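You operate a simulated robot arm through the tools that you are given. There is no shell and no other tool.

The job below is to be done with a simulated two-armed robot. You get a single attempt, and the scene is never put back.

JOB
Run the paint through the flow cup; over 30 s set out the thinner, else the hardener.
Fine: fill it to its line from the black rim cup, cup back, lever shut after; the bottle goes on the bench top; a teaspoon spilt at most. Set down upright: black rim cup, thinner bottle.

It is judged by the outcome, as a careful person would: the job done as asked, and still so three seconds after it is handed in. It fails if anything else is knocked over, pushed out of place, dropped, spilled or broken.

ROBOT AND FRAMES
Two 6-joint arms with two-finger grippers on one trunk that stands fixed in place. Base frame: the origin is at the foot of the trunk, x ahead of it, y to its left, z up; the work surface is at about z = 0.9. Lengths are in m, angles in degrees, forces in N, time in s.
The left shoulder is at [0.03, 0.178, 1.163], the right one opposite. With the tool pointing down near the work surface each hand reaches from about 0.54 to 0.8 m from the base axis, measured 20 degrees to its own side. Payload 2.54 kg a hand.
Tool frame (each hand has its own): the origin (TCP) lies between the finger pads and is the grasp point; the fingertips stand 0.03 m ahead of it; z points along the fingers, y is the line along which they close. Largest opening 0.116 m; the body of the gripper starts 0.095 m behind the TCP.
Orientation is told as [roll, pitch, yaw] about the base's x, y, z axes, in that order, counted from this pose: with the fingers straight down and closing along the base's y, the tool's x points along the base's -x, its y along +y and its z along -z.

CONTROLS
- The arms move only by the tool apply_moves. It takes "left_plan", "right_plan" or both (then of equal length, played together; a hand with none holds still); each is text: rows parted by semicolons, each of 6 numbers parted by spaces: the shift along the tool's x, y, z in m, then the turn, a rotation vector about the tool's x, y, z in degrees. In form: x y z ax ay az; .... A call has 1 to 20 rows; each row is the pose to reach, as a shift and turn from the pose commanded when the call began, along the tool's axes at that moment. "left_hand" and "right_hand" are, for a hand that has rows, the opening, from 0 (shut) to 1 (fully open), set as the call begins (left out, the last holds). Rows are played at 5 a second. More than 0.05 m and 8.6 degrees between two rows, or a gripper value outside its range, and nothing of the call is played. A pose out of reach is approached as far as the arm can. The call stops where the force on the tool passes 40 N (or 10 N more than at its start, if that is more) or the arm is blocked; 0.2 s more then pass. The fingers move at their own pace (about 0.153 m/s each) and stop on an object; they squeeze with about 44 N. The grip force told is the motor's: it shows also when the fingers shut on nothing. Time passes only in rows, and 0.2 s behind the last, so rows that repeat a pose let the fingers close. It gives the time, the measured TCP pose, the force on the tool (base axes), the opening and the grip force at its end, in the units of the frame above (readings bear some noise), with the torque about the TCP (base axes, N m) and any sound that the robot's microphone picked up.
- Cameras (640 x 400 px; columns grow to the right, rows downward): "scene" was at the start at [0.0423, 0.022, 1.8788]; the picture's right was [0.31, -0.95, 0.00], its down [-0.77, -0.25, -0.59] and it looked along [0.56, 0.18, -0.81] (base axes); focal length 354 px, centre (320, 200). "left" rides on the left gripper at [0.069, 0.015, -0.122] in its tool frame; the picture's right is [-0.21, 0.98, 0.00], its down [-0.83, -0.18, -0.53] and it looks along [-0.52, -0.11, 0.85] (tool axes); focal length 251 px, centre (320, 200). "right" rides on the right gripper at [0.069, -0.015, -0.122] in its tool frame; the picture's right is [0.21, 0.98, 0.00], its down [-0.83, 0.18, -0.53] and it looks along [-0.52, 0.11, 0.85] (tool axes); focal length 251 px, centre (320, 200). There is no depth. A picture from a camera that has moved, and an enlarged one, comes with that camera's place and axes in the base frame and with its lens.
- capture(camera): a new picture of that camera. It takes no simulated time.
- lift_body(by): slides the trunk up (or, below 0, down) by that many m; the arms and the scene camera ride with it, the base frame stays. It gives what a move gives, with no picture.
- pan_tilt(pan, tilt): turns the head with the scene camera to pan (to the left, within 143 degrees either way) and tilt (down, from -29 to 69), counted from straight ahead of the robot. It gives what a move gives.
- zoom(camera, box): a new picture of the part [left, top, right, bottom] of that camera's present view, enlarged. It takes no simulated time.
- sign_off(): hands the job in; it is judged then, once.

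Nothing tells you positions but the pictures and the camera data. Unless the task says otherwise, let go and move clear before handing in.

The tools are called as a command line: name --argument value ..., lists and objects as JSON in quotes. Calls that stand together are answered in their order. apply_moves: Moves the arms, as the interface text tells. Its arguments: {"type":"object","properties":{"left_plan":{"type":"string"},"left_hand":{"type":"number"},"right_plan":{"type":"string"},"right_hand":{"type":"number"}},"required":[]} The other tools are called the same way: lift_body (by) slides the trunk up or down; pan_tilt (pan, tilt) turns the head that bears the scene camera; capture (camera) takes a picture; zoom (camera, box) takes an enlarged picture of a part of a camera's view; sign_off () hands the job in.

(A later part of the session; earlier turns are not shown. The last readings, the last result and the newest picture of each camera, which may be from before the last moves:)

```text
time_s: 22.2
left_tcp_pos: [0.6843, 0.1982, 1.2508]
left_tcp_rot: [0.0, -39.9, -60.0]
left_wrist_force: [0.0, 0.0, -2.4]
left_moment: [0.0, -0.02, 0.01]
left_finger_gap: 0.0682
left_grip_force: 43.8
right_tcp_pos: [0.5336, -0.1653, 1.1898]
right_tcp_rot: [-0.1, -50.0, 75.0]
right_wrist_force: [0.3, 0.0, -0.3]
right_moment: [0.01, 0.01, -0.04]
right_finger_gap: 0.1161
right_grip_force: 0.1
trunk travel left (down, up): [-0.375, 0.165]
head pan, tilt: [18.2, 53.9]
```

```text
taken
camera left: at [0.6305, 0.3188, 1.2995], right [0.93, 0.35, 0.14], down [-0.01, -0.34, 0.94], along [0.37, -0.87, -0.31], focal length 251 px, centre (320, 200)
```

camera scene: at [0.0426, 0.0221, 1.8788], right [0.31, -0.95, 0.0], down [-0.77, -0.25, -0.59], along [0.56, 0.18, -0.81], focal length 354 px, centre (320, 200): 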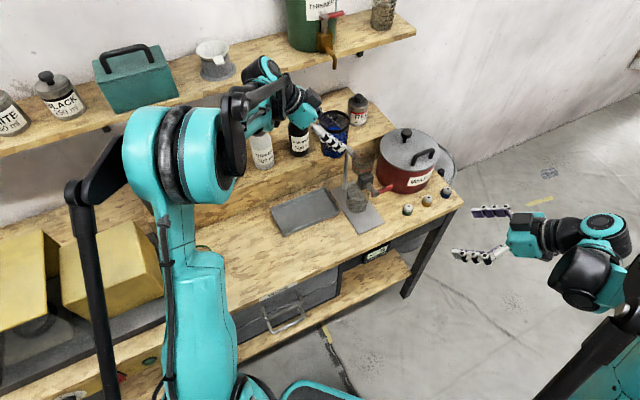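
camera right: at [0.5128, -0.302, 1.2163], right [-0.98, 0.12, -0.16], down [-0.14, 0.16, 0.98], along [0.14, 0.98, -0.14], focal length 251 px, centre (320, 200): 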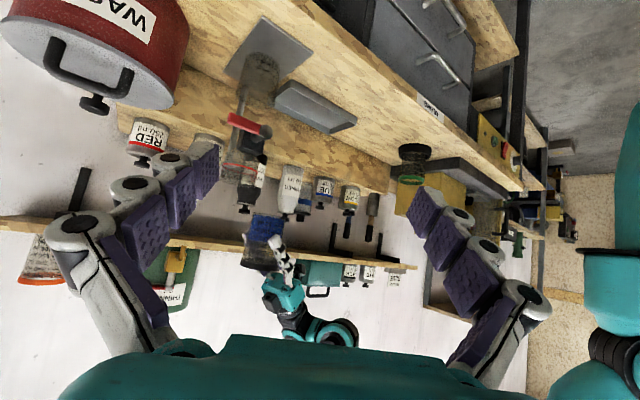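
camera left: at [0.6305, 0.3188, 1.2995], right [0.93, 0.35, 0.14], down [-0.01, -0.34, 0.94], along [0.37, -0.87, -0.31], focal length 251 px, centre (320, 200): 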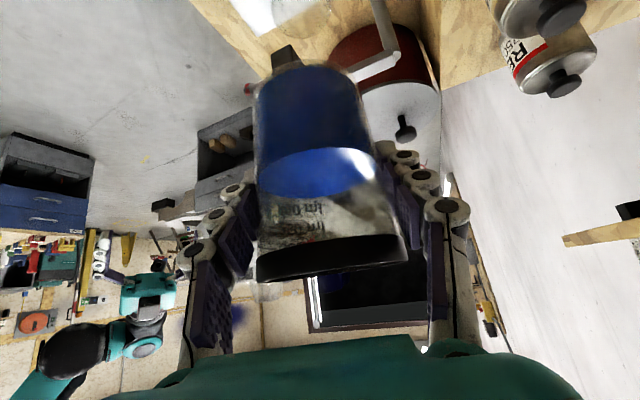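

Transport went cleanly. Now I'll tip the cup partway (35°, still below its pouring angle) above the flow cup to check alignment.

apply_moves --left_plan "-0.002 0 0.0017 0 2 0; -0.004 0 0.0033 0 5 0; -0.006 0 0.005 0 9 0; -0.008 0 0.0066 0 13 0; -0.01 0 0.0083 0 17 0; -0.012 0 0.01 0 21 0; -0.014 0 0.0117 0 25 0; -0.016 0 0.0133 0 29 0; -0.018 0 0.015 0 32.5 0; -0.0197 -0.0007 0.0165 0 34.5 0; -0.0197 -0.0007 0.0165 0 35 0; -0.0197 -0.0007 0.0165 0 35 0"

zoom --camera "scene" --box '[310, 80, 410, 220]'

zoom --camera "right" --box '[200, 80, 300, 290]'

capture --camera "left"

```text
time_s: 24.8
left_tcp_pos: [0.6968, 0.176, 1.2515]
left_tcp_rot: [0.0, -5.0, -60.0]
left_wrist_force: [-0.1, -0.5, -2.1]
left_moment: [0.0, -0.01, 0.01]
left_finger_gap: 0.0681
left_grip_force: 43.9
right_tcp_pos: [0.5331, -0.1649, 1.1904]
right_tcp_rot: [0.0, -50.0, 75.0]
right_wrist_force: [0.6, -0.5, -0.5]
right_moment: [0.03, 0.0, -0.01]
right_finger_gap: 0.1162
right_grip_force: 0.0
trunk travel left (down, up): [-0.375, 0.165]
head pan, tilt: [18.2, 53.9]
```

```text
2.86 times, centred on (360, 150) of scene
camera zoom: at [0.0428, 0.022, 1.8788], right [0.31, -0.95, 0.0], down [-0.77, -0.25, -0.59], along [0.56, 0.18, -0.81], focal length 1010 px, centre (206, 343)
```

zoom: 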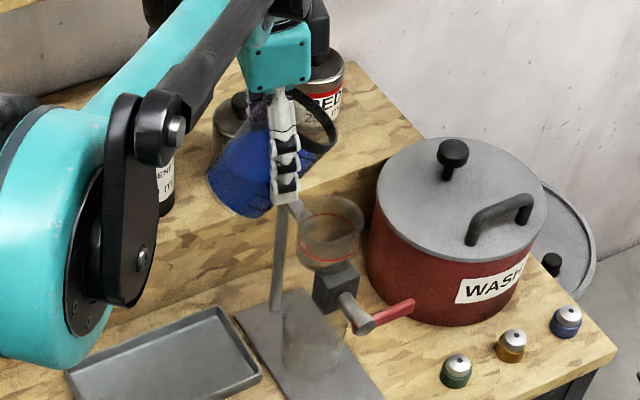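

```text
1.90 times, centred on (250, 185) of right
camera zoom: at [0.5129, -0.302, 1.2163], right [-0.98, 0.12, -0.16], down [-0.14, 0.16, 0.98], along [0.14, 0.98, -0.14], focal length 479 px, centre (453, 229)
```

zoom: 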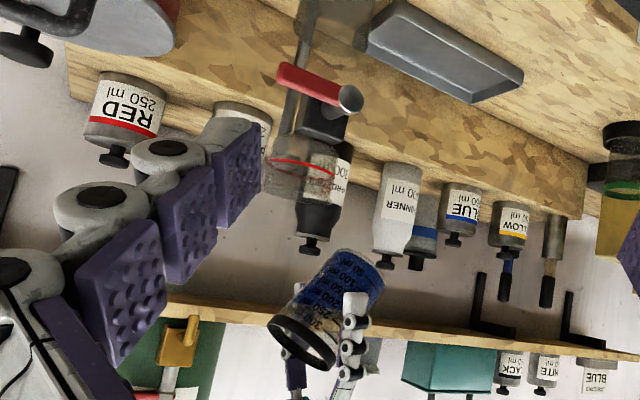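

```text
taken
camera left: at [0.6692, 0.2513, 1.3669], right [0.95, 0.3, 0.02], down [0.23, -0.76, 0.6], along [0.2, -0.57, -0.8], focal length 251 px, centre (320, 200)
```

left: 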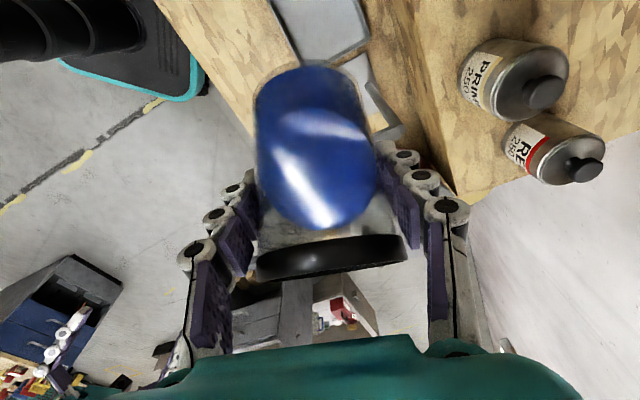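

Alignment over the flow cup matches from both views. Lowering to pouring height, 0.056 m.

apply_moves --left_plan "0.0008 0 0.009 0 0 0; 0.002 0 0.0225 0 0 0; 0.0033 0 0.038 0 0 0; 0.0044 0 0.05 0 0 0; 0.0049 0 0.0558 0 0 0; 0.0049 0 0.0558 0 0 0"

zoom --camera "scene" --box '[320, 110, 400, 190]'

zoom --camera "right" --box '[220, 100, 300, 240]'

```text
time_s: 26.2
left_tcp_pos: [0.6955, 0.1753, 1.195]
left_tcp_rot: [0.0, -4.9, -60.0]
left_wrist_force: [0.0, -1.3, -2.4]
left_moment: [-0.03, -0.04, -0.02]
left_finger_gap: 0.0681
left_grip_force: 44.4
right_tcp_pos: [0.5328, -0.1651, 1.1901]
right_tcp_rot: [0.1, -49.9, 75.0]
right_wrist_force: [-1.0, 0.1, 0.4]
right_moment: [-0.01, 0.0, 0.0]
right_finger_gap: 0.1163
right_grip_force: 0.1
trunk travel left (down, up): [-0.375, 0.165]
head pan, tilt: [18.2, 53.9]
```

```text
5.00 times, centred on (360, 150) of scene
camera zoom: at [0.0427, 0.022, 1.8788], right [0.31, -0.95, 0.0], down [-0.77, -0.25, -0.59], along [0.56, 0.18, -0.81], focal length 1768 px, centre (120, 450)
```

zoom: 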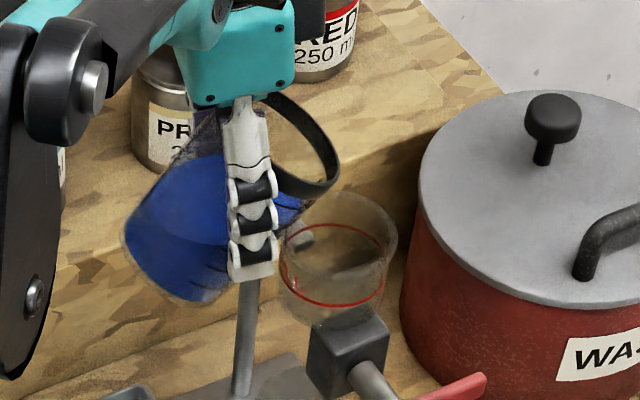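

```text
2.86 times, centred on (260, 170) of right
camera zoom: at [0.5129, -0.302, 1.2163], right [-0.98, 0.12, -0.16], down [-0.14, 0.16, 0.98], along [0.14, 0.98, -0.14], focal length 718 px, centre (491, 286)
```

zoom: 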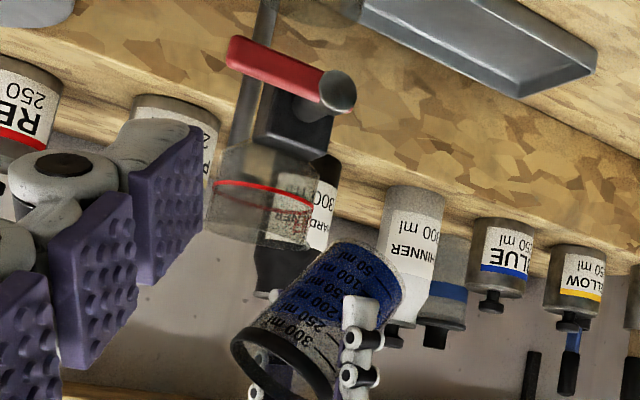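

apply_moves --left_plan "0 0 0 0 3 0; 0 0 0 0 6 0; 0 0 0 0 9 0; 0 0 0 0 11 0; 0 0 0 0 12 0; 0 0 0 0 12 0"

zoom --camera "scene" --box '[320, 110, 400, 190]'

zoom --camera "right" --box '[220, 100, 300, 240]'

```text
time_s: 27.6
left_tcp_pos: [0.6967, 0.1754, 1.1952]
left_tcp_rot: [0.0, 7.0, -60.0]
left_wrist_force: [-0.4, -0.6, -2.5]
left_moment: [-0.01, 0.0, 0.0]
left_finger_gap: 0.0679
left_grip_force: 44.0
right_tcp_pos: [0.5339, -0.1661, 1.1919]
right_tcp_rot: [0.0, -50.0, 75.0]
right_wrist_force: [0.3, 0.3, 0.3]
right_moment: [0.01, -0.02, 0.0]
right_finger_gap: 0.1161
right_grip_force: 0.1
trunk travel left (down, up): [-0.375, 0.165]
head pan, tilt: [18.2, 53.9]
```

```text
5.00 times, centred on (360, 150) of scene
camera zoom: at [0.0427, 0.022, 1.8788], right [0.31, -0.95, 0.0], down [-0.77, -0.25, -0.59], along [0.56, 0.18, -0.81], focal length 1768 px, centre (120, 450)
```

zoom: 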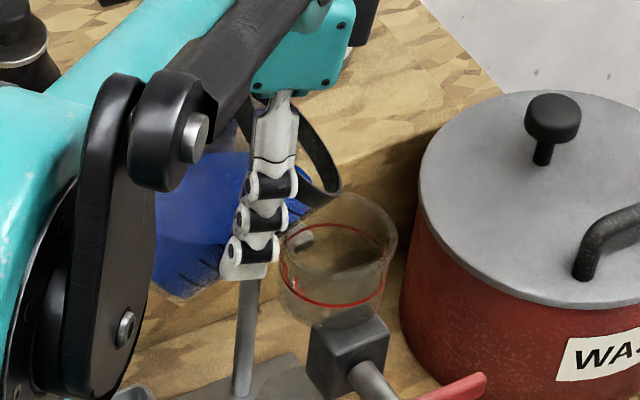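

```text
2.86 times, centred on (260, 170) of right
camera zoom: at [0.5129, -0.302, 1.2163], right [-0.98, 0.12, -0.16], down [-0.14, 0.16, 0.98], along [0.14, 0.98, -0.14], focal length 718 px, centre (491, 286)
```

zoom: 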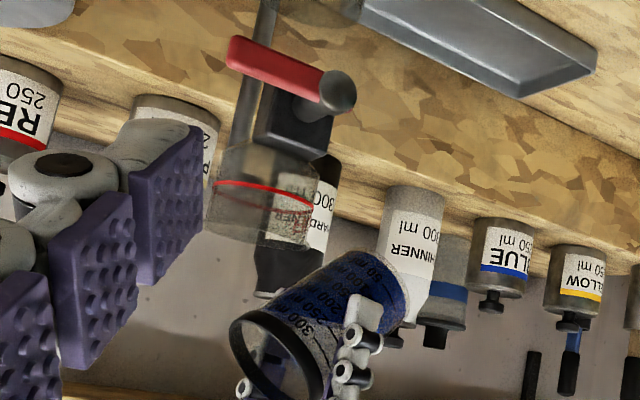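

No paint out yet at 47°. Continuing in small steps.

apply_moves --left_plan "0 0 0 0 1 0; 0 0 0 0 2 0; 0 0 0 0 3 0; 0 0 0 0 4 0; 0 0 0 0 4 0"

zoom --camera "scene" --box '[320, 110, 400, 190]'

zoom --camera "right" --box '[220, 100, 300, 240]'

```text
time_s: 28.8
left_tcp_pos: [0.6961, 0.1765, 1.1952]
left_tcp_rot: [0.0, 11.0, -60.0]
left_wrist_force: [0.0, 0.2, -2.2]
left_moment: [-0.05, -0.04, -0.02]
left_finger_gap: 0.068
left_grip_force: 44.1
right_tcp_pos: [0.5325, -0.1652, 1.1903]
right_tcp_rot: [0.0, -50.1, 74.9]
right_wrist_force: [-0.1, 0.6, 0.7]
right_moment: [0.0, -0.03, 0.02]
right_finger_gap: 0.1158
right_grip_force: 0.1
trunk travel left (down, up): [-0.375, 0.165]
head pan, tilt: [18.2, 53.9]
```

```text
5.00 times, centred on (360, 150) of scene
camera zoom: at [0.0427, 0.0221, 1.8788], right [0.31, -0.95, 0.0], down [-0.77, -0.25, -0.59], along [0.56, 0.18, -0.81], focal length 1768 px, centre (120, 450)
```

zoom: 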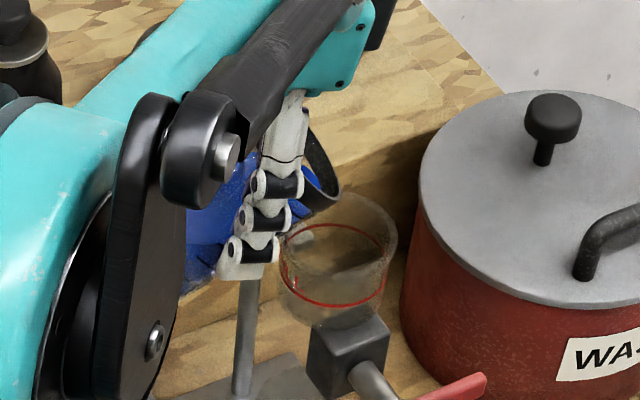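

```text
2.86 times, centred on (260, 170) of right
camera zoom: at [0.5129, -0.3019, 1.2163], right [-0.98, 0.12, -0.16], down [-0.14, 0.16, 0.98], along [0.14, 0.98, -0.14], focal length 718 px, centre (491, 286)
```

zoom: 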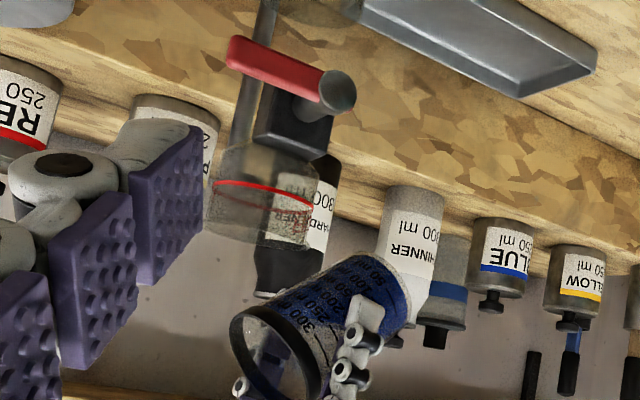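

apply_moves --left_plan "0 0 0 0 1 0; 0 0 0 0 2 0; 0 0 0 0 3 0; 0 0 0 0 3 0"

zoom --camera "scene" --box '[320, 110, 400, 190]'

zoom --camera "right" --box '[220, 100, 300, 240]'

```text
time_s: 29.8
left_tcp_pos: [0.6956, 0.1755, 1.1953]
left_tcp_rot: [0.1, 14.0, -60.0]
left_wrist_force: [0.1, 0.3, -1.7]
left_moment: [-0.03, 0.0, -0.03]
left_finger_gap: 0.0676
left_grip_force: 44.6
right_tcp_pos: [0.5335, -0.1664, 1.1901]
right_tcp_rot: [0.0, -50.1, 75.0]
right_wrist_force: [0.1, 0.0, -0.3]
right_moment: [0.0, 0.03, -0.02]
right_finger_gap: 0.116
right_grip_force: 0.0
trunk travel left (down, up): [-0.375, 0.165]
head pan, tilt: [18.2, 53.9]
```

```text
5.00 times, centred on (360, 150) of scene
camera zoom: at [0.0427, 0.0221, 1.8788], right [0.31, -0.95, 0.0], down [-0.77, -0.25, -0.59], along [0.56, 0.18, -0.81], focal length 1768 px, centre (120, 450)
```

zoom: 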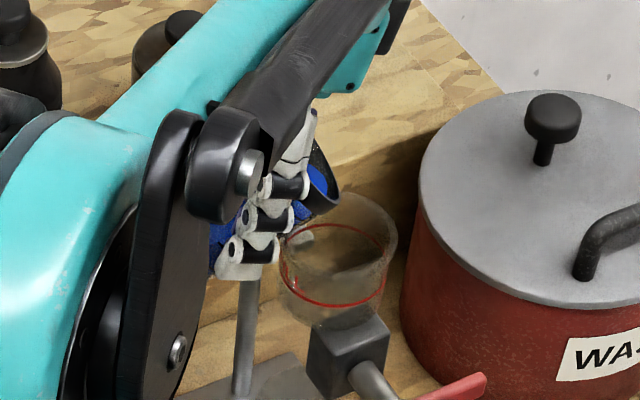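

```text
2.86 times, centred on (260, 170) of right
camera zoom: at [0.5129, -0.3019, 1.2163], right [-0.98, 0.12, -0.16], down [-0.14, 0.16, 0.98], along [0.14, 0.98, -0.14], focal length 718 px, centre (491, 286)
```

zoom: 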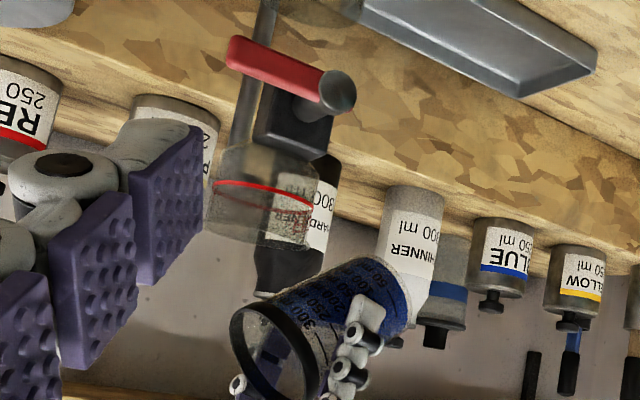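

apply_moves --left_plan "0 0 0 0 1 0; 0 0 0 0 2 0; 0 0 0 0 2 0"

zoom --camera "scene" --box '[340, 120, 400, 180]'

zoom --camera "right" --box '[220, 100, 300, 220]'

```text
time_s: 30.6
left_tcp_pos: [0.6965, 0.176, 1.196]
left_tcp_rot: [0.0, 16.0, -60.0]
left_wrist_force: [0.8, 0.2, -3.0]
left_moment: [-0.01, -0.03, -0.01]
left_finger_gap: 0.0679
left_grip_force: 43.9
right_tcp_pos: [0.5333, -0.1655, 1.1909]
right_tcp_rot: [0.0, -50.0, 75.0]
right_wrist_force: [-0.1, 0.5, 0.3]
right_moment: [0.01, 0.0, 0.04]
right_finger_gap: 0.1161
right_grip_force: 0.1
trunk travel left (down, up): [-0.375, 0.165]
head pan, tilt: [18.2, 53.9]
```

```text
6.67 times, centred on (370, 150) of scene
camera zoom: at [0.0427, 0.0221, 1.8788], right [0.31, -0.95, 0.0], down [-0.77, -0.25, -0.59], along [0.56, 0.18, -0.81], focal length 2357 px, centre (-13, 533)
```

zoom: 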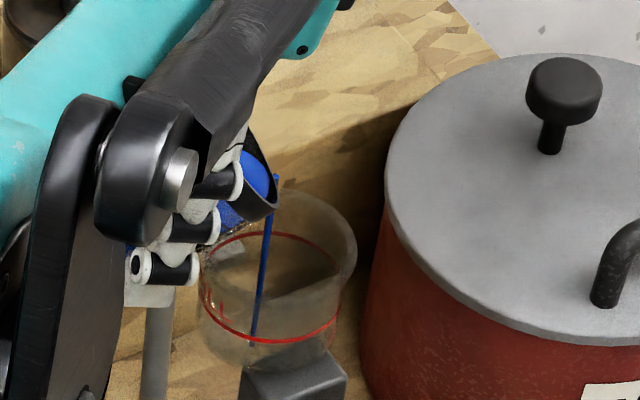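

```text
3.33 times, centred on (260, 160) of right
camera zoom: at [0.5129, -0.302, 1.2163], right [-0.98, 0.12, -0.16], down [-0.14, 0.16, 0.98], along [0.14, 0.98, -0.14], focal length 838 px, centre (520, 333)
```

zoom: 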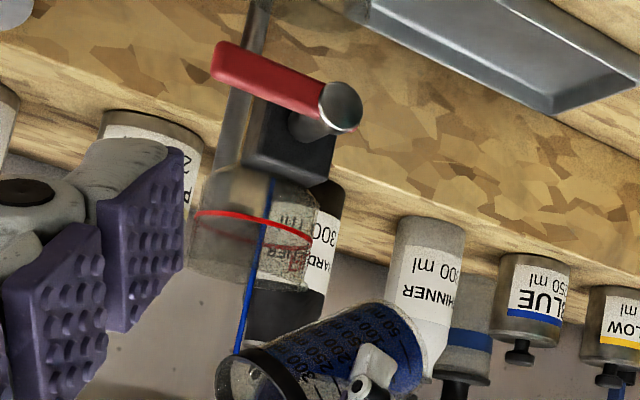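

A thin stream is landing inside the flow cup. I'll hold and watch the level.

apply_moves --left_plan "0 0 0 0 0 0; 0 0 0 0 0 0; 0 0 0 0 0 0; 0 0 0 0 0 0; 0 0 0 0 0 0"

zoom --camera "scene" --box '[340, 120, 400, 180]'

zoom --camera "right" --box '[220, 100, 300, 220]'

```text
time_s: 31.8
left_tcp_pos: [0.6966, 0.1756, 1.1945]
left_tcp_rot: [0.0, 16.0, -60.0]
left_wrist_force: [0.4, 0.2, -2.9]
left_moment: [-0.04, -0.02, 0.02]
left_finger_gap: 0.068
left_grip_force: 43.9
right_tcp_pos: [0.5334, -0.1662, 1.1898]
right_tcp_rot: [-0.1, -50.0, 75.0]
right_wrist_force: [0.5, -0.1, 0.0]
right_moment: [0.02, 0.0, -0.03]
right_finger_gap: 0.1163
right_grip_force: 0.0
trunk travel left (down, up): [-0.375, 0.165]
head pan, tilt: [18.2, 53.9]
```

```text
6.67 times, centred on (370, 150) of scene
camera zoom: at [0.0428, 0.022, 1.8788], right [0.31, -0.95, 0.0], down [-0.77, -0.25, -0.59], along [0.56, 0.18, -0.81], focal length 2357 px, centre (-13, 533)
```

zoom: 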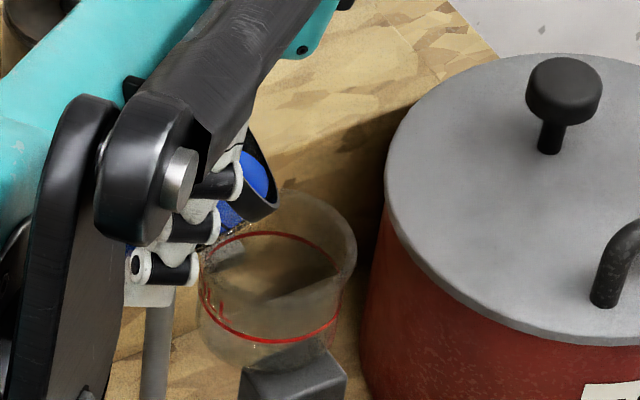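

```text
3.33 times, centred on (260, 160) of right
camera zoom: at [0.513, -0.302, 1.2162], right [-0.98, 0.12, -0.16], down [-0.14, 0.16, 0.98], along [0.14, 0.98, -0.14], focal length 838 px, centre (520, 333)
```

zoom: 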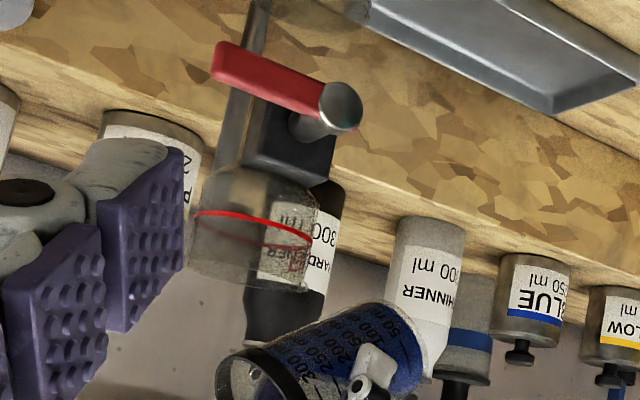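

zoom --camera "scene" --box '[330, 150, 400, 220]'

zoom --camera "right" --box '[215, 40, 305, 180]'

```text
5.71 times, centred on (365, 185) of scene
camera zoom: at [0.0428, 0.022, 1.8788], right [0.31, -0.95, 0.0], down [-0.77, -0.25, -0.59], along [0.56, 0.18, -0.81], focal length 2021 px, centre (63, 286)
```

zoom: 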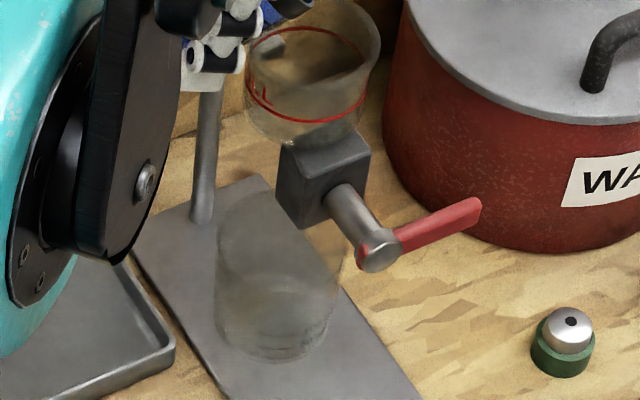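

```text
2.86 times, centred on (260, 110) of right
camera zoom: at [0.513, -0.302, 1.2162], right [-0.98, 0.12, -0.16], down [-0.14, 0.16, 0.98], along [0.14, 0.98, -0.14], focal length 718 px, centre (491, 457)
```

zoom: 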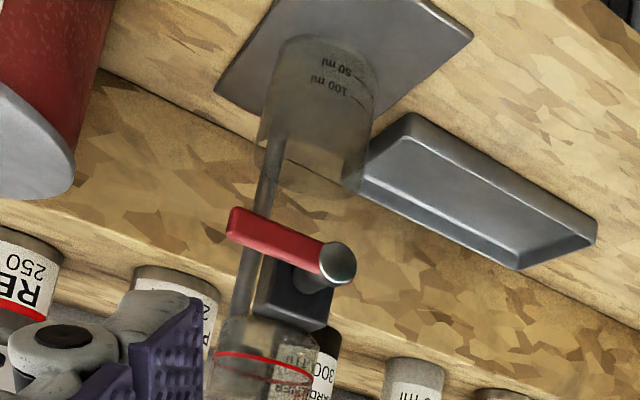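

Only a trickle came out; the catch glass is empty, so the valve is shut. Tipping 2° further.

apply_moves --left_plan "0 0 0 0 1 0; 0 0 0 0 2 0; 0 0 0 0 2 0; 0 0 0 0 2 0; 0 0 0 0 2 0"

zoom --camera "scene" --box '[340, 120, 400, 180]'

zoom --camera "right" --box '[220, 100, 300, 220]'

```text
time_s: 33.0
left_tcp_pos: [0.6962, 0.175, 1.1956]
left_tcp_rot: [0.0, 18.0, -60.0]
left_wrist_force: [0.7, -0.3, -2.2]
left_moment: [-0.07, -0.03, -0.02]
left_finger_gap: 0.068
left_grip_force: 44.1
right_tcp_pos: [0.5332, -0.1661, 1.1899]
right_tcp_rot: [0.0, -50.0, 75.0]
right_wrist_force: [0.3, -0.2, 0.3]
right_moment: [-0.05, 0.03, -0.02]
right_finger_gap: 0.1162
right_grip_force: 0.1
trunk travel left (down, up): [-0.375, 0.165]
head pan, tilt: [18.2, 53.9]
```

```text
6.67 times, centred on (370, 150) of scene
camera zoom: at [0.0427, 0.022, 1.8788], right [0.31, -0.95, 0.0], down [-0.77, -0.25, -0.59], along [0.56, 0.18, -0.81], focal length 2357 px, centre (-13, 533)
```

zoom: 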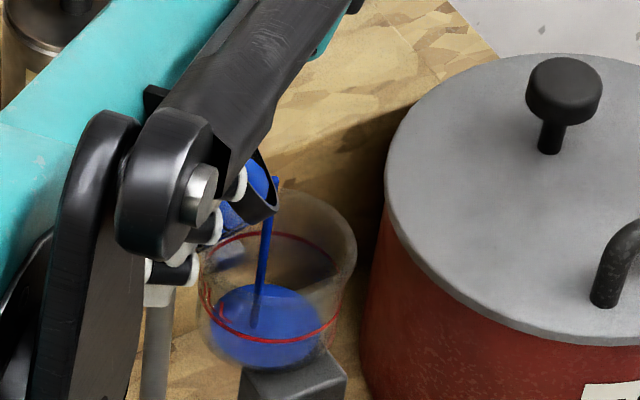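

```text
3.33 times, centred on (260, 160) of right
camera zoom: at [0.5129, -0.302, 1.2163], right [-0.98, 0.12, -0.16], down [-0.14, 0.16, 0.98], along [0.14, 0.98, -0.14], focal length 838 px, centre (520, 333)
```

zoom: 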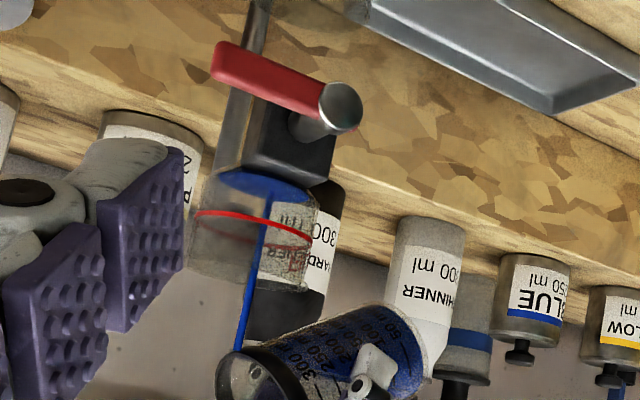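

The level is now visible and below the line. I'll hold until this stream slows.

apply_moves --left_plan "0 0 0 0 0 0; 0 0 0 0 0 0; 0 0 0 0 0 0; 0 0 0 0 0 0"

zoom --camera "scene" --box '[340, 120, 400, 180]'

zoom --camera "right" --box '[220, 100, 300, 220]'

```text
time_s: 34.0
left_tcp_pos: [0.6972, 0.1769, 1.1944]
left_tcp_rot: [0.0, 18.0, -60.0]
left_wrist_force: [0.7, 0.1, -2.7]
left_moment: [-0.04, -0.03, -0.02]
left_finger_gap: 0.0677
left_grip_force: 43.6
right_tcp_pos: [0.5342, -0.1647, 1.1898]
right_tcp_rot: [0.0, -50.0, 75.0]
right_wrist_force: [-0.1, -0.4, -0.2]
right_moment: [-0.01, 0.03, 0.0]
right_finger_gap: 0.1162
right_grip_force: 0.0
trunk travel left (down, up): [-0.375, 0.165]
head pan, tilt: [18.2, 53.9]
```

```text
6.67 times, centred on (370, 150) of scene
camera zoom: at [0.0428, 0.022, 1.8788], right [0.31, -0.95, 0.0], down [-0.77, -0.25, -0.59], along [0.56, 0.18, -0.81], focal length 2357 px, centre (-13, 533)
```

zoom: 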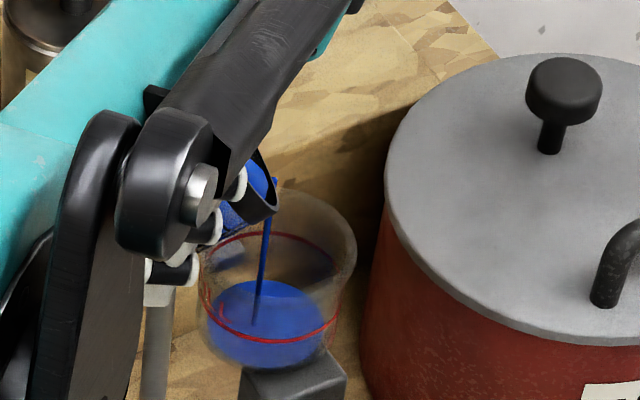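

```text
3.33 times, centred on (260, 160) of right
camera zoom: at [0.5129, -0.302, 1.2163], right [-0.98, 0.12, -0.16], down [-0.14, 0.16, 0.98], along [0.14, 0.98, -0.14], focal length 838 px, centre (520, 333)
```

zoom: 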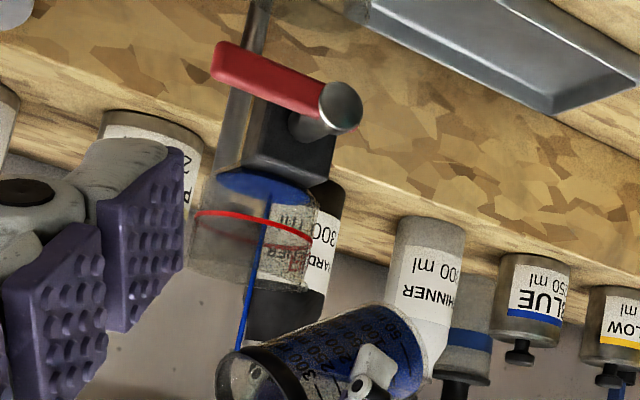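

apply_moves --left_plan "0 0 0 0 1 0; 0 0 0 0 2 0; 0 0 0 0 2 0; 0 0 0 0 2 0; 0 0 0 0 2 0; 0 0 0 0 2 0"

zoom --camera "right" --box '[220, 100, 300, 220]'

zoom --camera "scene" --box '[340, 120, 400, 180]'

```text
time_s: 35.4
left_tcp_pos: [0.6966, 0.1757, 1.1957]
left_tcp_rot: [0.1, 19.9, -60.0]
left_wrist_force: [-0.2, -0.7, -2.4]
left_moment: [-0.03, 0.0, -0.05]
left_finger_gap: 0.0675
left_grip_force: 44.3
right_tcp_pos: [0.5332, -0.1645, 1.1915]
right_tcp_rot: [0.0, -50.0, 75.0]
right_wrist_force: [0.4, 0.3, -0.3]
right_moment: [0.02, 0.01, 0.02]
right_finger_gap: 0.1162
right_grip_force: 0.1
trunk travel left (down, up): [-0.375, 0.165]
head pan, tilt: [18.2, 53.9]
```

```text
3.33 times, centred on (260, 160) of right
camera zoom: at [0.5129, -0.302, 1.2163], right [-0.98, 0.12, -0.16], down [-0.14, 0.16, 0.98], along [0.14, 0.98, -0.14], focal length 838 px, centre (520, 333)
```

zoom: 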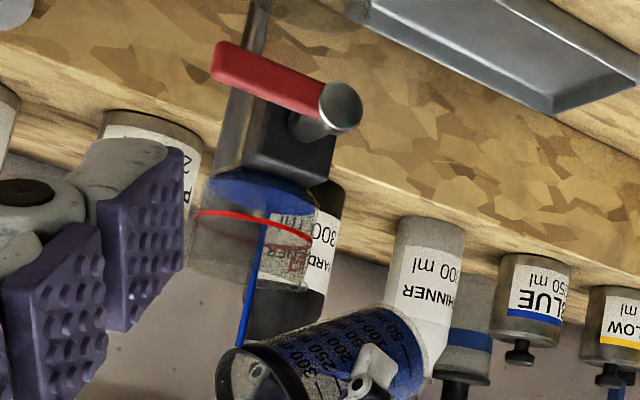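

```text
6.67 times, centred on (370, 150) of scene
camera zoom: at [0.0427, 0.022, 1.8788], right [0.31, -0.95, 0.0], down [-0.77, -0.25, -0.59], along [0.56, 0.18, -0.81], focal length 2357 px, centre (-13, 533)
```

zoom: 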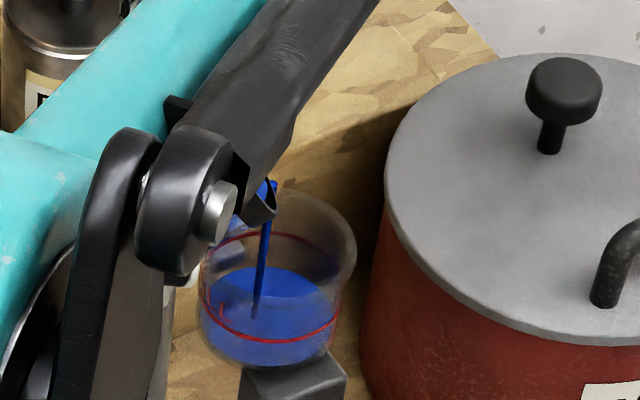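

About 2 cm of level still to go. Continuing.

apply_moves --left_plan "0 0 0 0 1 0; 0 0 0 0 2 0; 0 0 0 0 3 0; 0 0 0 0 3 0; 0 0 0 0 3 0; 0 0 0 0 3 0; 0 0 0 0 3 0"

zoom --camera "right" --box '[220, 100, 300, 220]'

zoom --camera "scene" --box '[340, 120, 400, 180]'

```text
time_s: 37.0
left_tcp_pos: [0.6963, 0.175, 1.1942]
left_tcp_rot: [-0.1, 23.0, -59.9]
left_wrist_force: [0.5, 0.2, -2.0]
left_moment: [0.01, -0.02, 0.01]
left_finger_gap: 0.0675
left_grip_force: 43.8
right_tcp_pos: [0.5327, -0.1654, 1.1913]
right_tcp_rot: [0.0, -50.0, 75.0]
right_wrist_force: [0.5, -0.1, -1.2]
right_moment: [0.0, -0.02, -0.02]
right_finger_gap: 0.1161
right_grip_force: 0.1
trunk travel left (down, up): [-0.375, 0.165]
head pan, tilt: [18.2, 53.9]
```

```text
3.33 times, centred on (260, 160) of right
camera zoom: at [0.5129, -0.302, 1.2163], right [-0.98, 0.12, -0.16], down [-0.14, 0.16, 0.98], along [0.14, 0.98, -0.14], focal length 838 px, centre (520, 333)
```

zoom: 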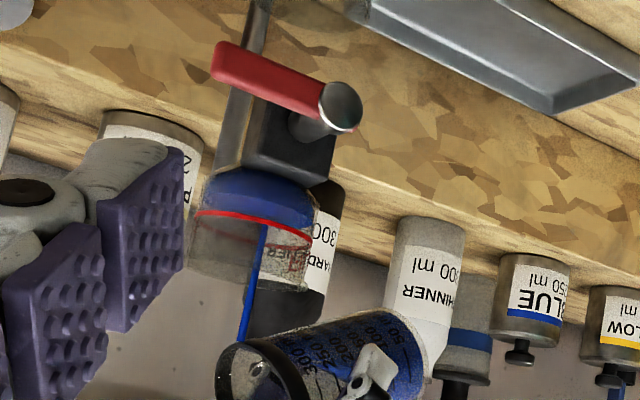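

```text
6.67 times, centred on (370, 150) of scene
camera zoom: at [0.0427, 0.022, 1.8788], right [0.31, -0.95, 0.0], down [-0.77, -0.25, -0.59], along [0.56, 0.18, -0.81], focal length 2357 px, centre (-13, 533)
```

zoom: 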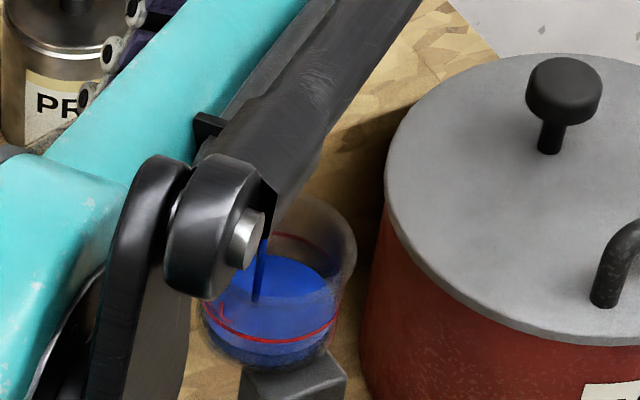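

apply_moves --left_plan "0 0 0 0 0 0; 0 0 0 0 0 0; 0 0 0 0 0 0; 0 0 0 0 0 0; 0 0 0 0 0 0"

zoom --camera "right" --box '[230, 130, 280, 200]'

zoom --camera "scene" --box '[340, 120, 400, 180]'

```text
time_s: 38.2
left_tcp_pos: [0.6969, 0.1762, 1.1953]
left_tcp_rot: [0.0, 23.0, -59.9]
left_wrist_force: [0.3, 0.1, -1.3]
left_moment: [-0.06, -0.03, 0.0]
left_finger_gap: 0.0673
left_grip_force: 43.9
right_tcp_pos: [0.5335, -0.1652, 1.1914]
right_tcp_rot: [0.0, -50.0, 74.9]
right_wrist_force: [-0.7, -0.1, -0.4]
right_moment: [0.01, -0.03, 0.0]
right_finger_gap: 0.1159
right_grip_force: 0.1
trunk travel left (down, up): [-0.375, 0.165]
head pan, tilt: [18.2, 53.9]
```

```text
5.71 times, centred on (255, 165) of right
camera zoom: at [0.5129, -0.302, 1.2163], right [-0.98, 0.12, -0.16], down [-0.14, 0.16, 0.98], along [0.14, 0.98, -0.14], focal length 1437 px, centre (691, 400)
```

zoom: 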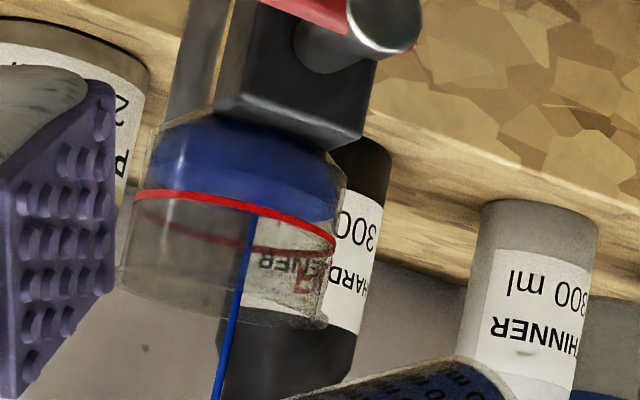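

```text
6.67 times, centred on (370, 150) of scene
camera zoom: at [0.0427, 0.022, 1.8788], right [0.31, -0.95, 0.0], down [-0.77, -0.25, -0.59], along [0.56, 0.18, -0.81], focal length 2357 px, centre (-13, 533)
```

zoom: 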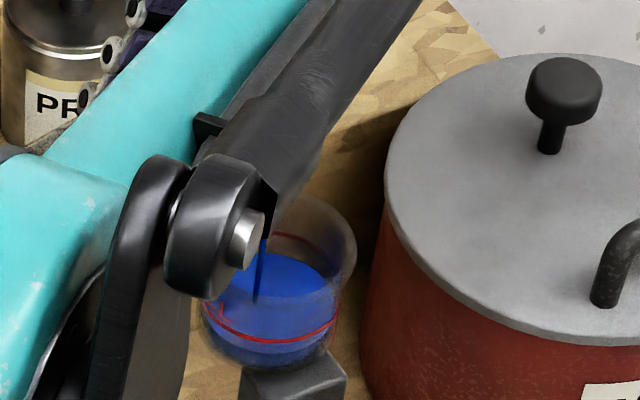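

Roughly 9 mm short of the line. Going 2° more, then fine steps.

apply_moves --left_plan "0 0 0 0 0.7 0; 0 0 0 0 1.4 0; 0 0 0 0 1.8 0; 0 0 0 0 1.8 0; 0 0 0 0 1.8 0; 0 0 0 0 1.8 0; 0 0 0 0 1.8 0; 0 0 0 0 1.8 0; 0 0 0 0 1.8 0"

zoom --camera "right" --box '[230, 130, 280, 200]'

zoom --camera "scene" --box '[340, 120, 400, 180]'

```text
time_s: 40.2
left_tcp_pos: [0.6963, 0.1772, 1.1952]
left_tcp_rot: [0.0, 24.8, -60.0]
left_wrist_force: [-0.1, -0.1, -1.9]
left_moment: [-0.01, 0.02, -0.02]
left_finger_gap: 0.0676
left_grip_force: 43.8
right_tcp_pos: [0.5335, -0.1642, 1.1907]
right_tcp_rot: [0.0, -50.0, 75.0]
right_wrist_force: [-0.5, 0.0, 0.2]
right_moment: [0.01, 0.01, -0.04]
right_finger_gap: 0.1158
right_grip_force: 0.1
trunk travel left (down, up): [-0.375, 0.165]
head pan, tilt: [18.2, 53.9]
```

```text
5.71 times, centred on (255, 165) of right
camera zoom: at [0.5129, -0.302, 1.2163], right [-0.98, 0.12, -0.16], down [-0.14, 0.16, 0.98], along [0.14, 0.98, -0.14], focal length 1437 px, centre (691, 400)
```

zoom: 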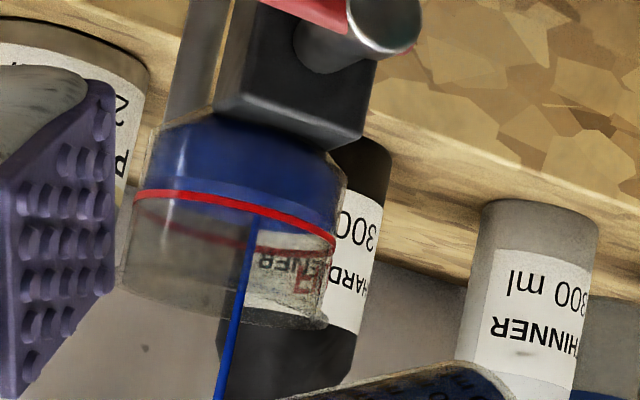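

```text
6.67 times, centred on (370, 150) of scene
camera zoom: at [0.0427, 0.022, 1.8788], right [0.31, -0.95, 0.0], down [-0.77, -0.25, -0.59], along [0.56, 0.18, -0.81], focal length 2357 px, centre (-13, 533)
```

zoom: 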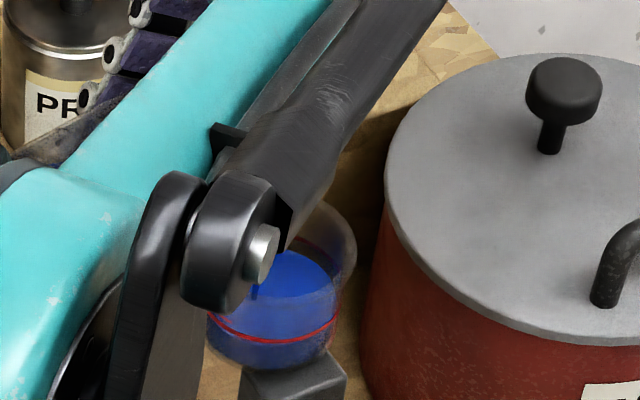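

zoom --camera "right" --box '[238, 148, 262, 172]'

```text
16.00 times, centred on (250, 160) of right
camera zoom: at [0.5129, -0.302, 1.2163], right [-0.98, 0.12, -0.16], down [-0.14, 0.16, 0.98], along [0.14, 0.98, -0.14], focal length 4023 px, centre (1440, 840)
```

zoom: 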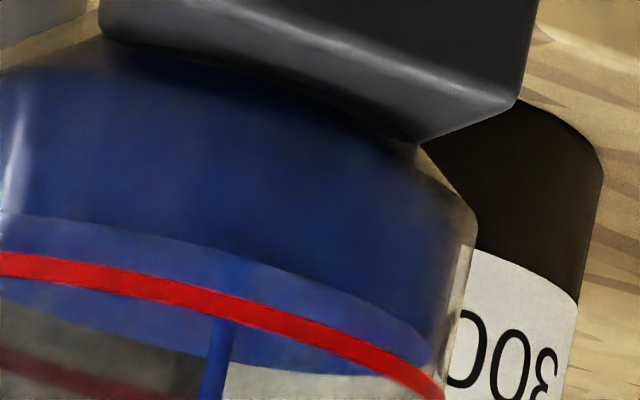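

apply_moves --left_plan "0 0 0 0 0.4 0; 0 0 0 0 0.7 0; 0 0 0 0 0.7 0; 0 0 0 0 0.7 0; 0 0 0 0 0.7 0; 0 0 0 0 0.7 0; 0 0 0 0 0.7 0"

zoom --camera "right" --box '[238, 148, 262, 172]'

zoom --camera "scene" --box '[340, 130, 400, 220]'

```text
time_s: 41.8
left_tcp_pos: [0.6956, 0.1763, 1.194]
left_tcp_rot: [0.0, 25.5, -60.0]
left_wrist_force: [-0.7, 0.5, -1.1]
left_moment: [0.0, -0.02, 0.0]
left_finger_gap: 0.0671
left_grip_force: 43.8
right_tcp_pos: [0.5341, -0.1652, 1.1901]
right_tcp_rot: [-0.1, -50.0, 75.1]
right_wrist_force: [-0.4, 0.1, -1.1]
right_moment: [0.01, 0.01, 0.02]
right_finger_gap: 0.1157
right_grip_force: 0.1
trunk travel left (down, up): [-0.375, 0.165]
head pan, tilt: [18.2, 53.9]
```

```text
16.00 times, centred on (250, 160) of right
camera zoom: at [0.5129, -0.302, 1.2163], right [-0.98, 0.12, -0.16], down [-0.14, 0.16, 0.98], along [0.14, 0.98, -0.14], focal length 4023 px, centre (1440, 840)
```

zoom: 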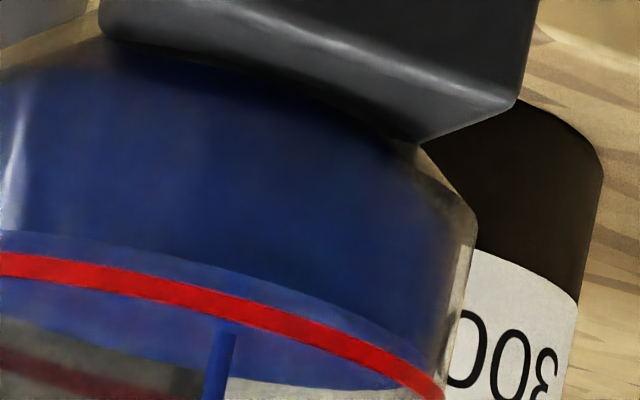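

```text
4.44 times, centred on (370, 175) of scene
camera zoom: at [0.0427, 0.0219, 1.8788], right [0.31, -0.95, 0.0], down [-0.77, -0.25, -0.59], along [0.56, 0.18, -0.81], focal length 1572 px, centre (98, 311)
```

zoom: 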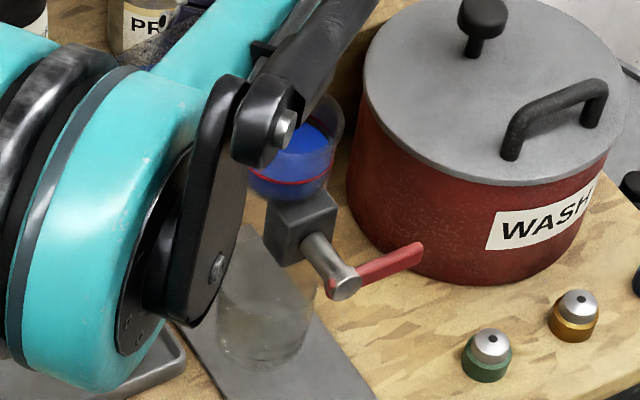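

apply_moves --left_plan "0 0 0 0 0.4 0; 0 0 0 0 0.7 0; 0 0 0 0 0.7 0; 0 0 0 0 0.7 0; 0 0 0 0 0.7 0; 0 0 0 0 0.7 0"

zoom --camera "right" --box '[238, 148, 262, 172]'

```text
time_s: 43.2
left_tcp_pos: [0.6963, 0.1768, 1.1945]
left_tcp_rot: [0.0, 26.2, -60.0]
left_wrist_force: [0.5, -0.2, -1.8]
left_moment: [-0.01, -0.01, -0.02]
left_finger_gap: 0.067
left_grip_force: 43.8
right_tcp_pos: [0.5329, -0.166, 1.1911]
right_tcp_rot: [0.0, -50.0, 75.0]
right_wrist_force: [0.3, 0.3, 0.3]
right_moment: [-0.01, 0.01, 0.0]
right_finger_gap: 0.116
right_grip_force: 0.1
trunk travel left (down, up): [-0.375, 0.165]
head pan, tilt: [18.2, 53.9]
```

```text
16.00 times, centred on (250, 160) of right
camera zoom: at [0.5129, -0.302, 1.2163], right [-0.98, 0.12, -0.16], down [-0.14, 0.16, 0.98], along [0.14, 0.98, -0.14], focal length 4023 px, centre (1440, 840)
```

zoom: 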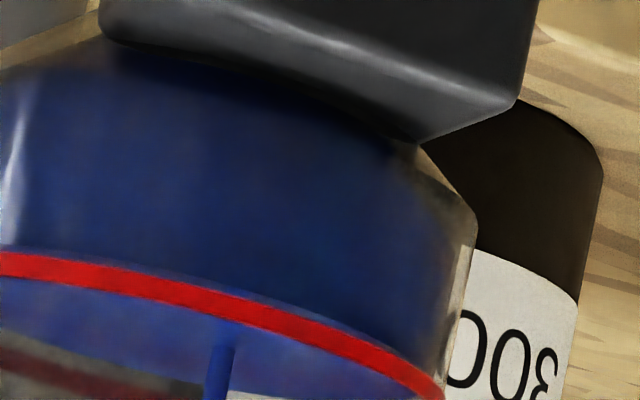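

apply_moves --left_plan "0 0 0 0 0 0; 0 0 0 0 0 0; 0 0 0 0 0 0"

zoom --camera "right" --box '[234, 148, 266, 180]'

```text
time_s: 44.0
left_tcp_pos: [0.6957, 0.1767, 1.1939]
left_tcp_rot: [0.0, 26.1, -60.0]
left_wrist_force: [-0.4, 0.0, -1.5]
left_moment: [-0.01, -0.06, 0.01]
left_finger_gap: 0.0673
left_grip_force: 43.7
right_tcp_pos: [0.5339, -0.1664, 1.1903]
right_tcp_rot: [0.1, -50.0, 74.9]
right_wrist_force: [0.1, -0.6, 0.4]
right_moment: [-0.02, 0.01, 0.0]
right_finger_gap: 0.1158
right_grip_force: 0.1
trunk travel left (down, up): [-0.375, 0.165]
head pan, tilt: [18.2, 53.9]
```

```text
12.50 times, centred on (250, 164) of right
camera zoom: at [0.5129, -0.302, 1.2163], right [-0.98, 0.12, -0.16], down [-0.14, 0.16, 0.98], along [0.14, 0.98, -0.14], focal length 3143 px, centre (1195, 650)
```

zoom: 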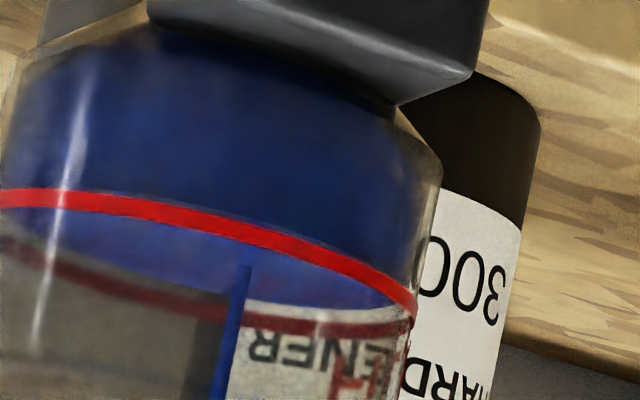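

The level is within about 1 mm of the line. One more short hold, then I'll tip back.

apply_moves --left_plan "0 0 0 0 0.2 0; 0 0 0 0 0.2 0; 0 0 0 0 -3 0; 0 0 0 0 -7 0; 0 0 0 0 -12 0; 0 0 0 0 -17 0; 0 0 0 0 -22 0; 0 0 0 0 -26 0; 0 0 0 0 -28 0; 0 0 0 0 -28 0"

zoom --camera "right" --box '[234, 148, 266, 180]'

zoom --camera "scene" --box '[320, 110, 400, 210]'

zoom --camera "right" --box '[210, 20, 310, 240]'

```text
time_s: 46.2
left_tcp_pos: [0.6967, 0.1767, 1.1962]
left_tcp_rot: [0.0, -1.8, -60.0]
left_wrist_force: [0.2, 1.1, -1.0]
left_moment: [0.01, -0.04, -0.02]
left_finger_gap: 0.067
left_grip_force: 44.1
right_tcp_pos: [0.5343, -0.166, 1.1893]
right_tcp_rot: [0.1, -50.0, 75.0]
right_wrist_force: [-0.4, 0.2, -0.8]
right_moment: [0.01, 0.0, 0.02]
right_finger_gap: 0.1156
right_grip_force: 0.1
trunk travel left (down, up): [-0.375, 0.165]
head pan, tilt: [18.2, 53.9]
```

```text
12.50 times, centred on (250, 164) of right
camera zoom: at [0.5129, -0.3021, 1.2162], right [-0.98, 0.12, -0.16], down [-0.14, 0.16, 0.98], along [0.14, 0.98, -0.14], focal length 3143 px, centre (1195, 650)
```

zoom: 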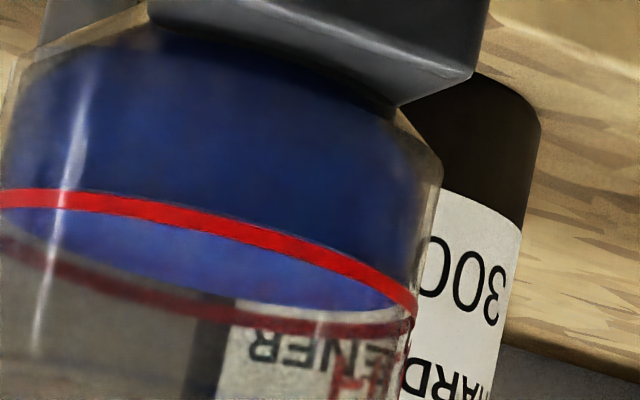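

```text
4.00 times, centred on (360, 160) of scene
camera zoom: at [0.0428, 0.0219, 1.8788], right [0.31, -0.95, 0.0], down [-0.77, -0.25, -0.59], along [0.56, 0.18, -0.81], focal length 1414 px, centre (160, 360)
```

zoom: 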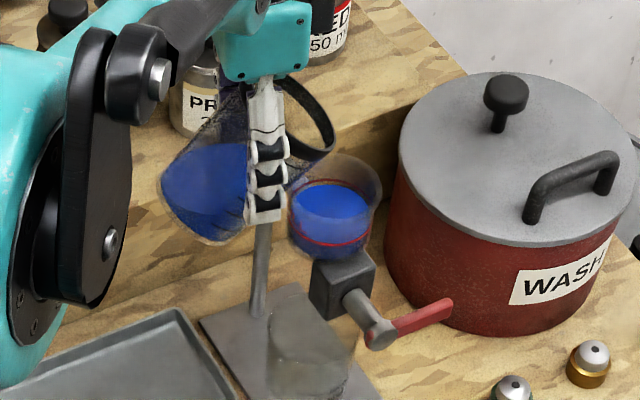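

```text
1.82 times, centred on (260, 130) of right
camera zoom: at [0.5129, -0.3021, 1.2162], right [-0.98, 0.12, -0.16], down [-0.14, 0.16, 0.98], along [0.14, 0.98, -0.14], focal length 457 px, centre (429, 327)
```

zoom: 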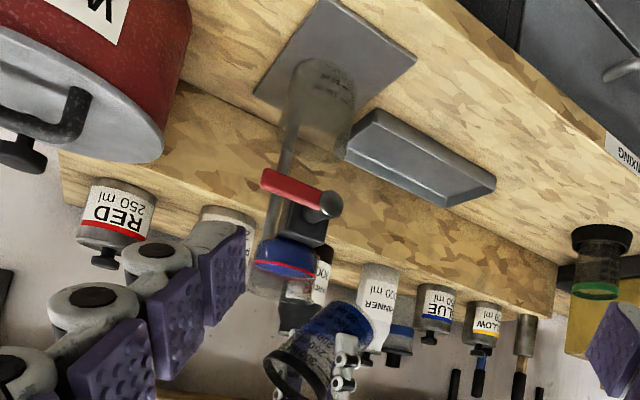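

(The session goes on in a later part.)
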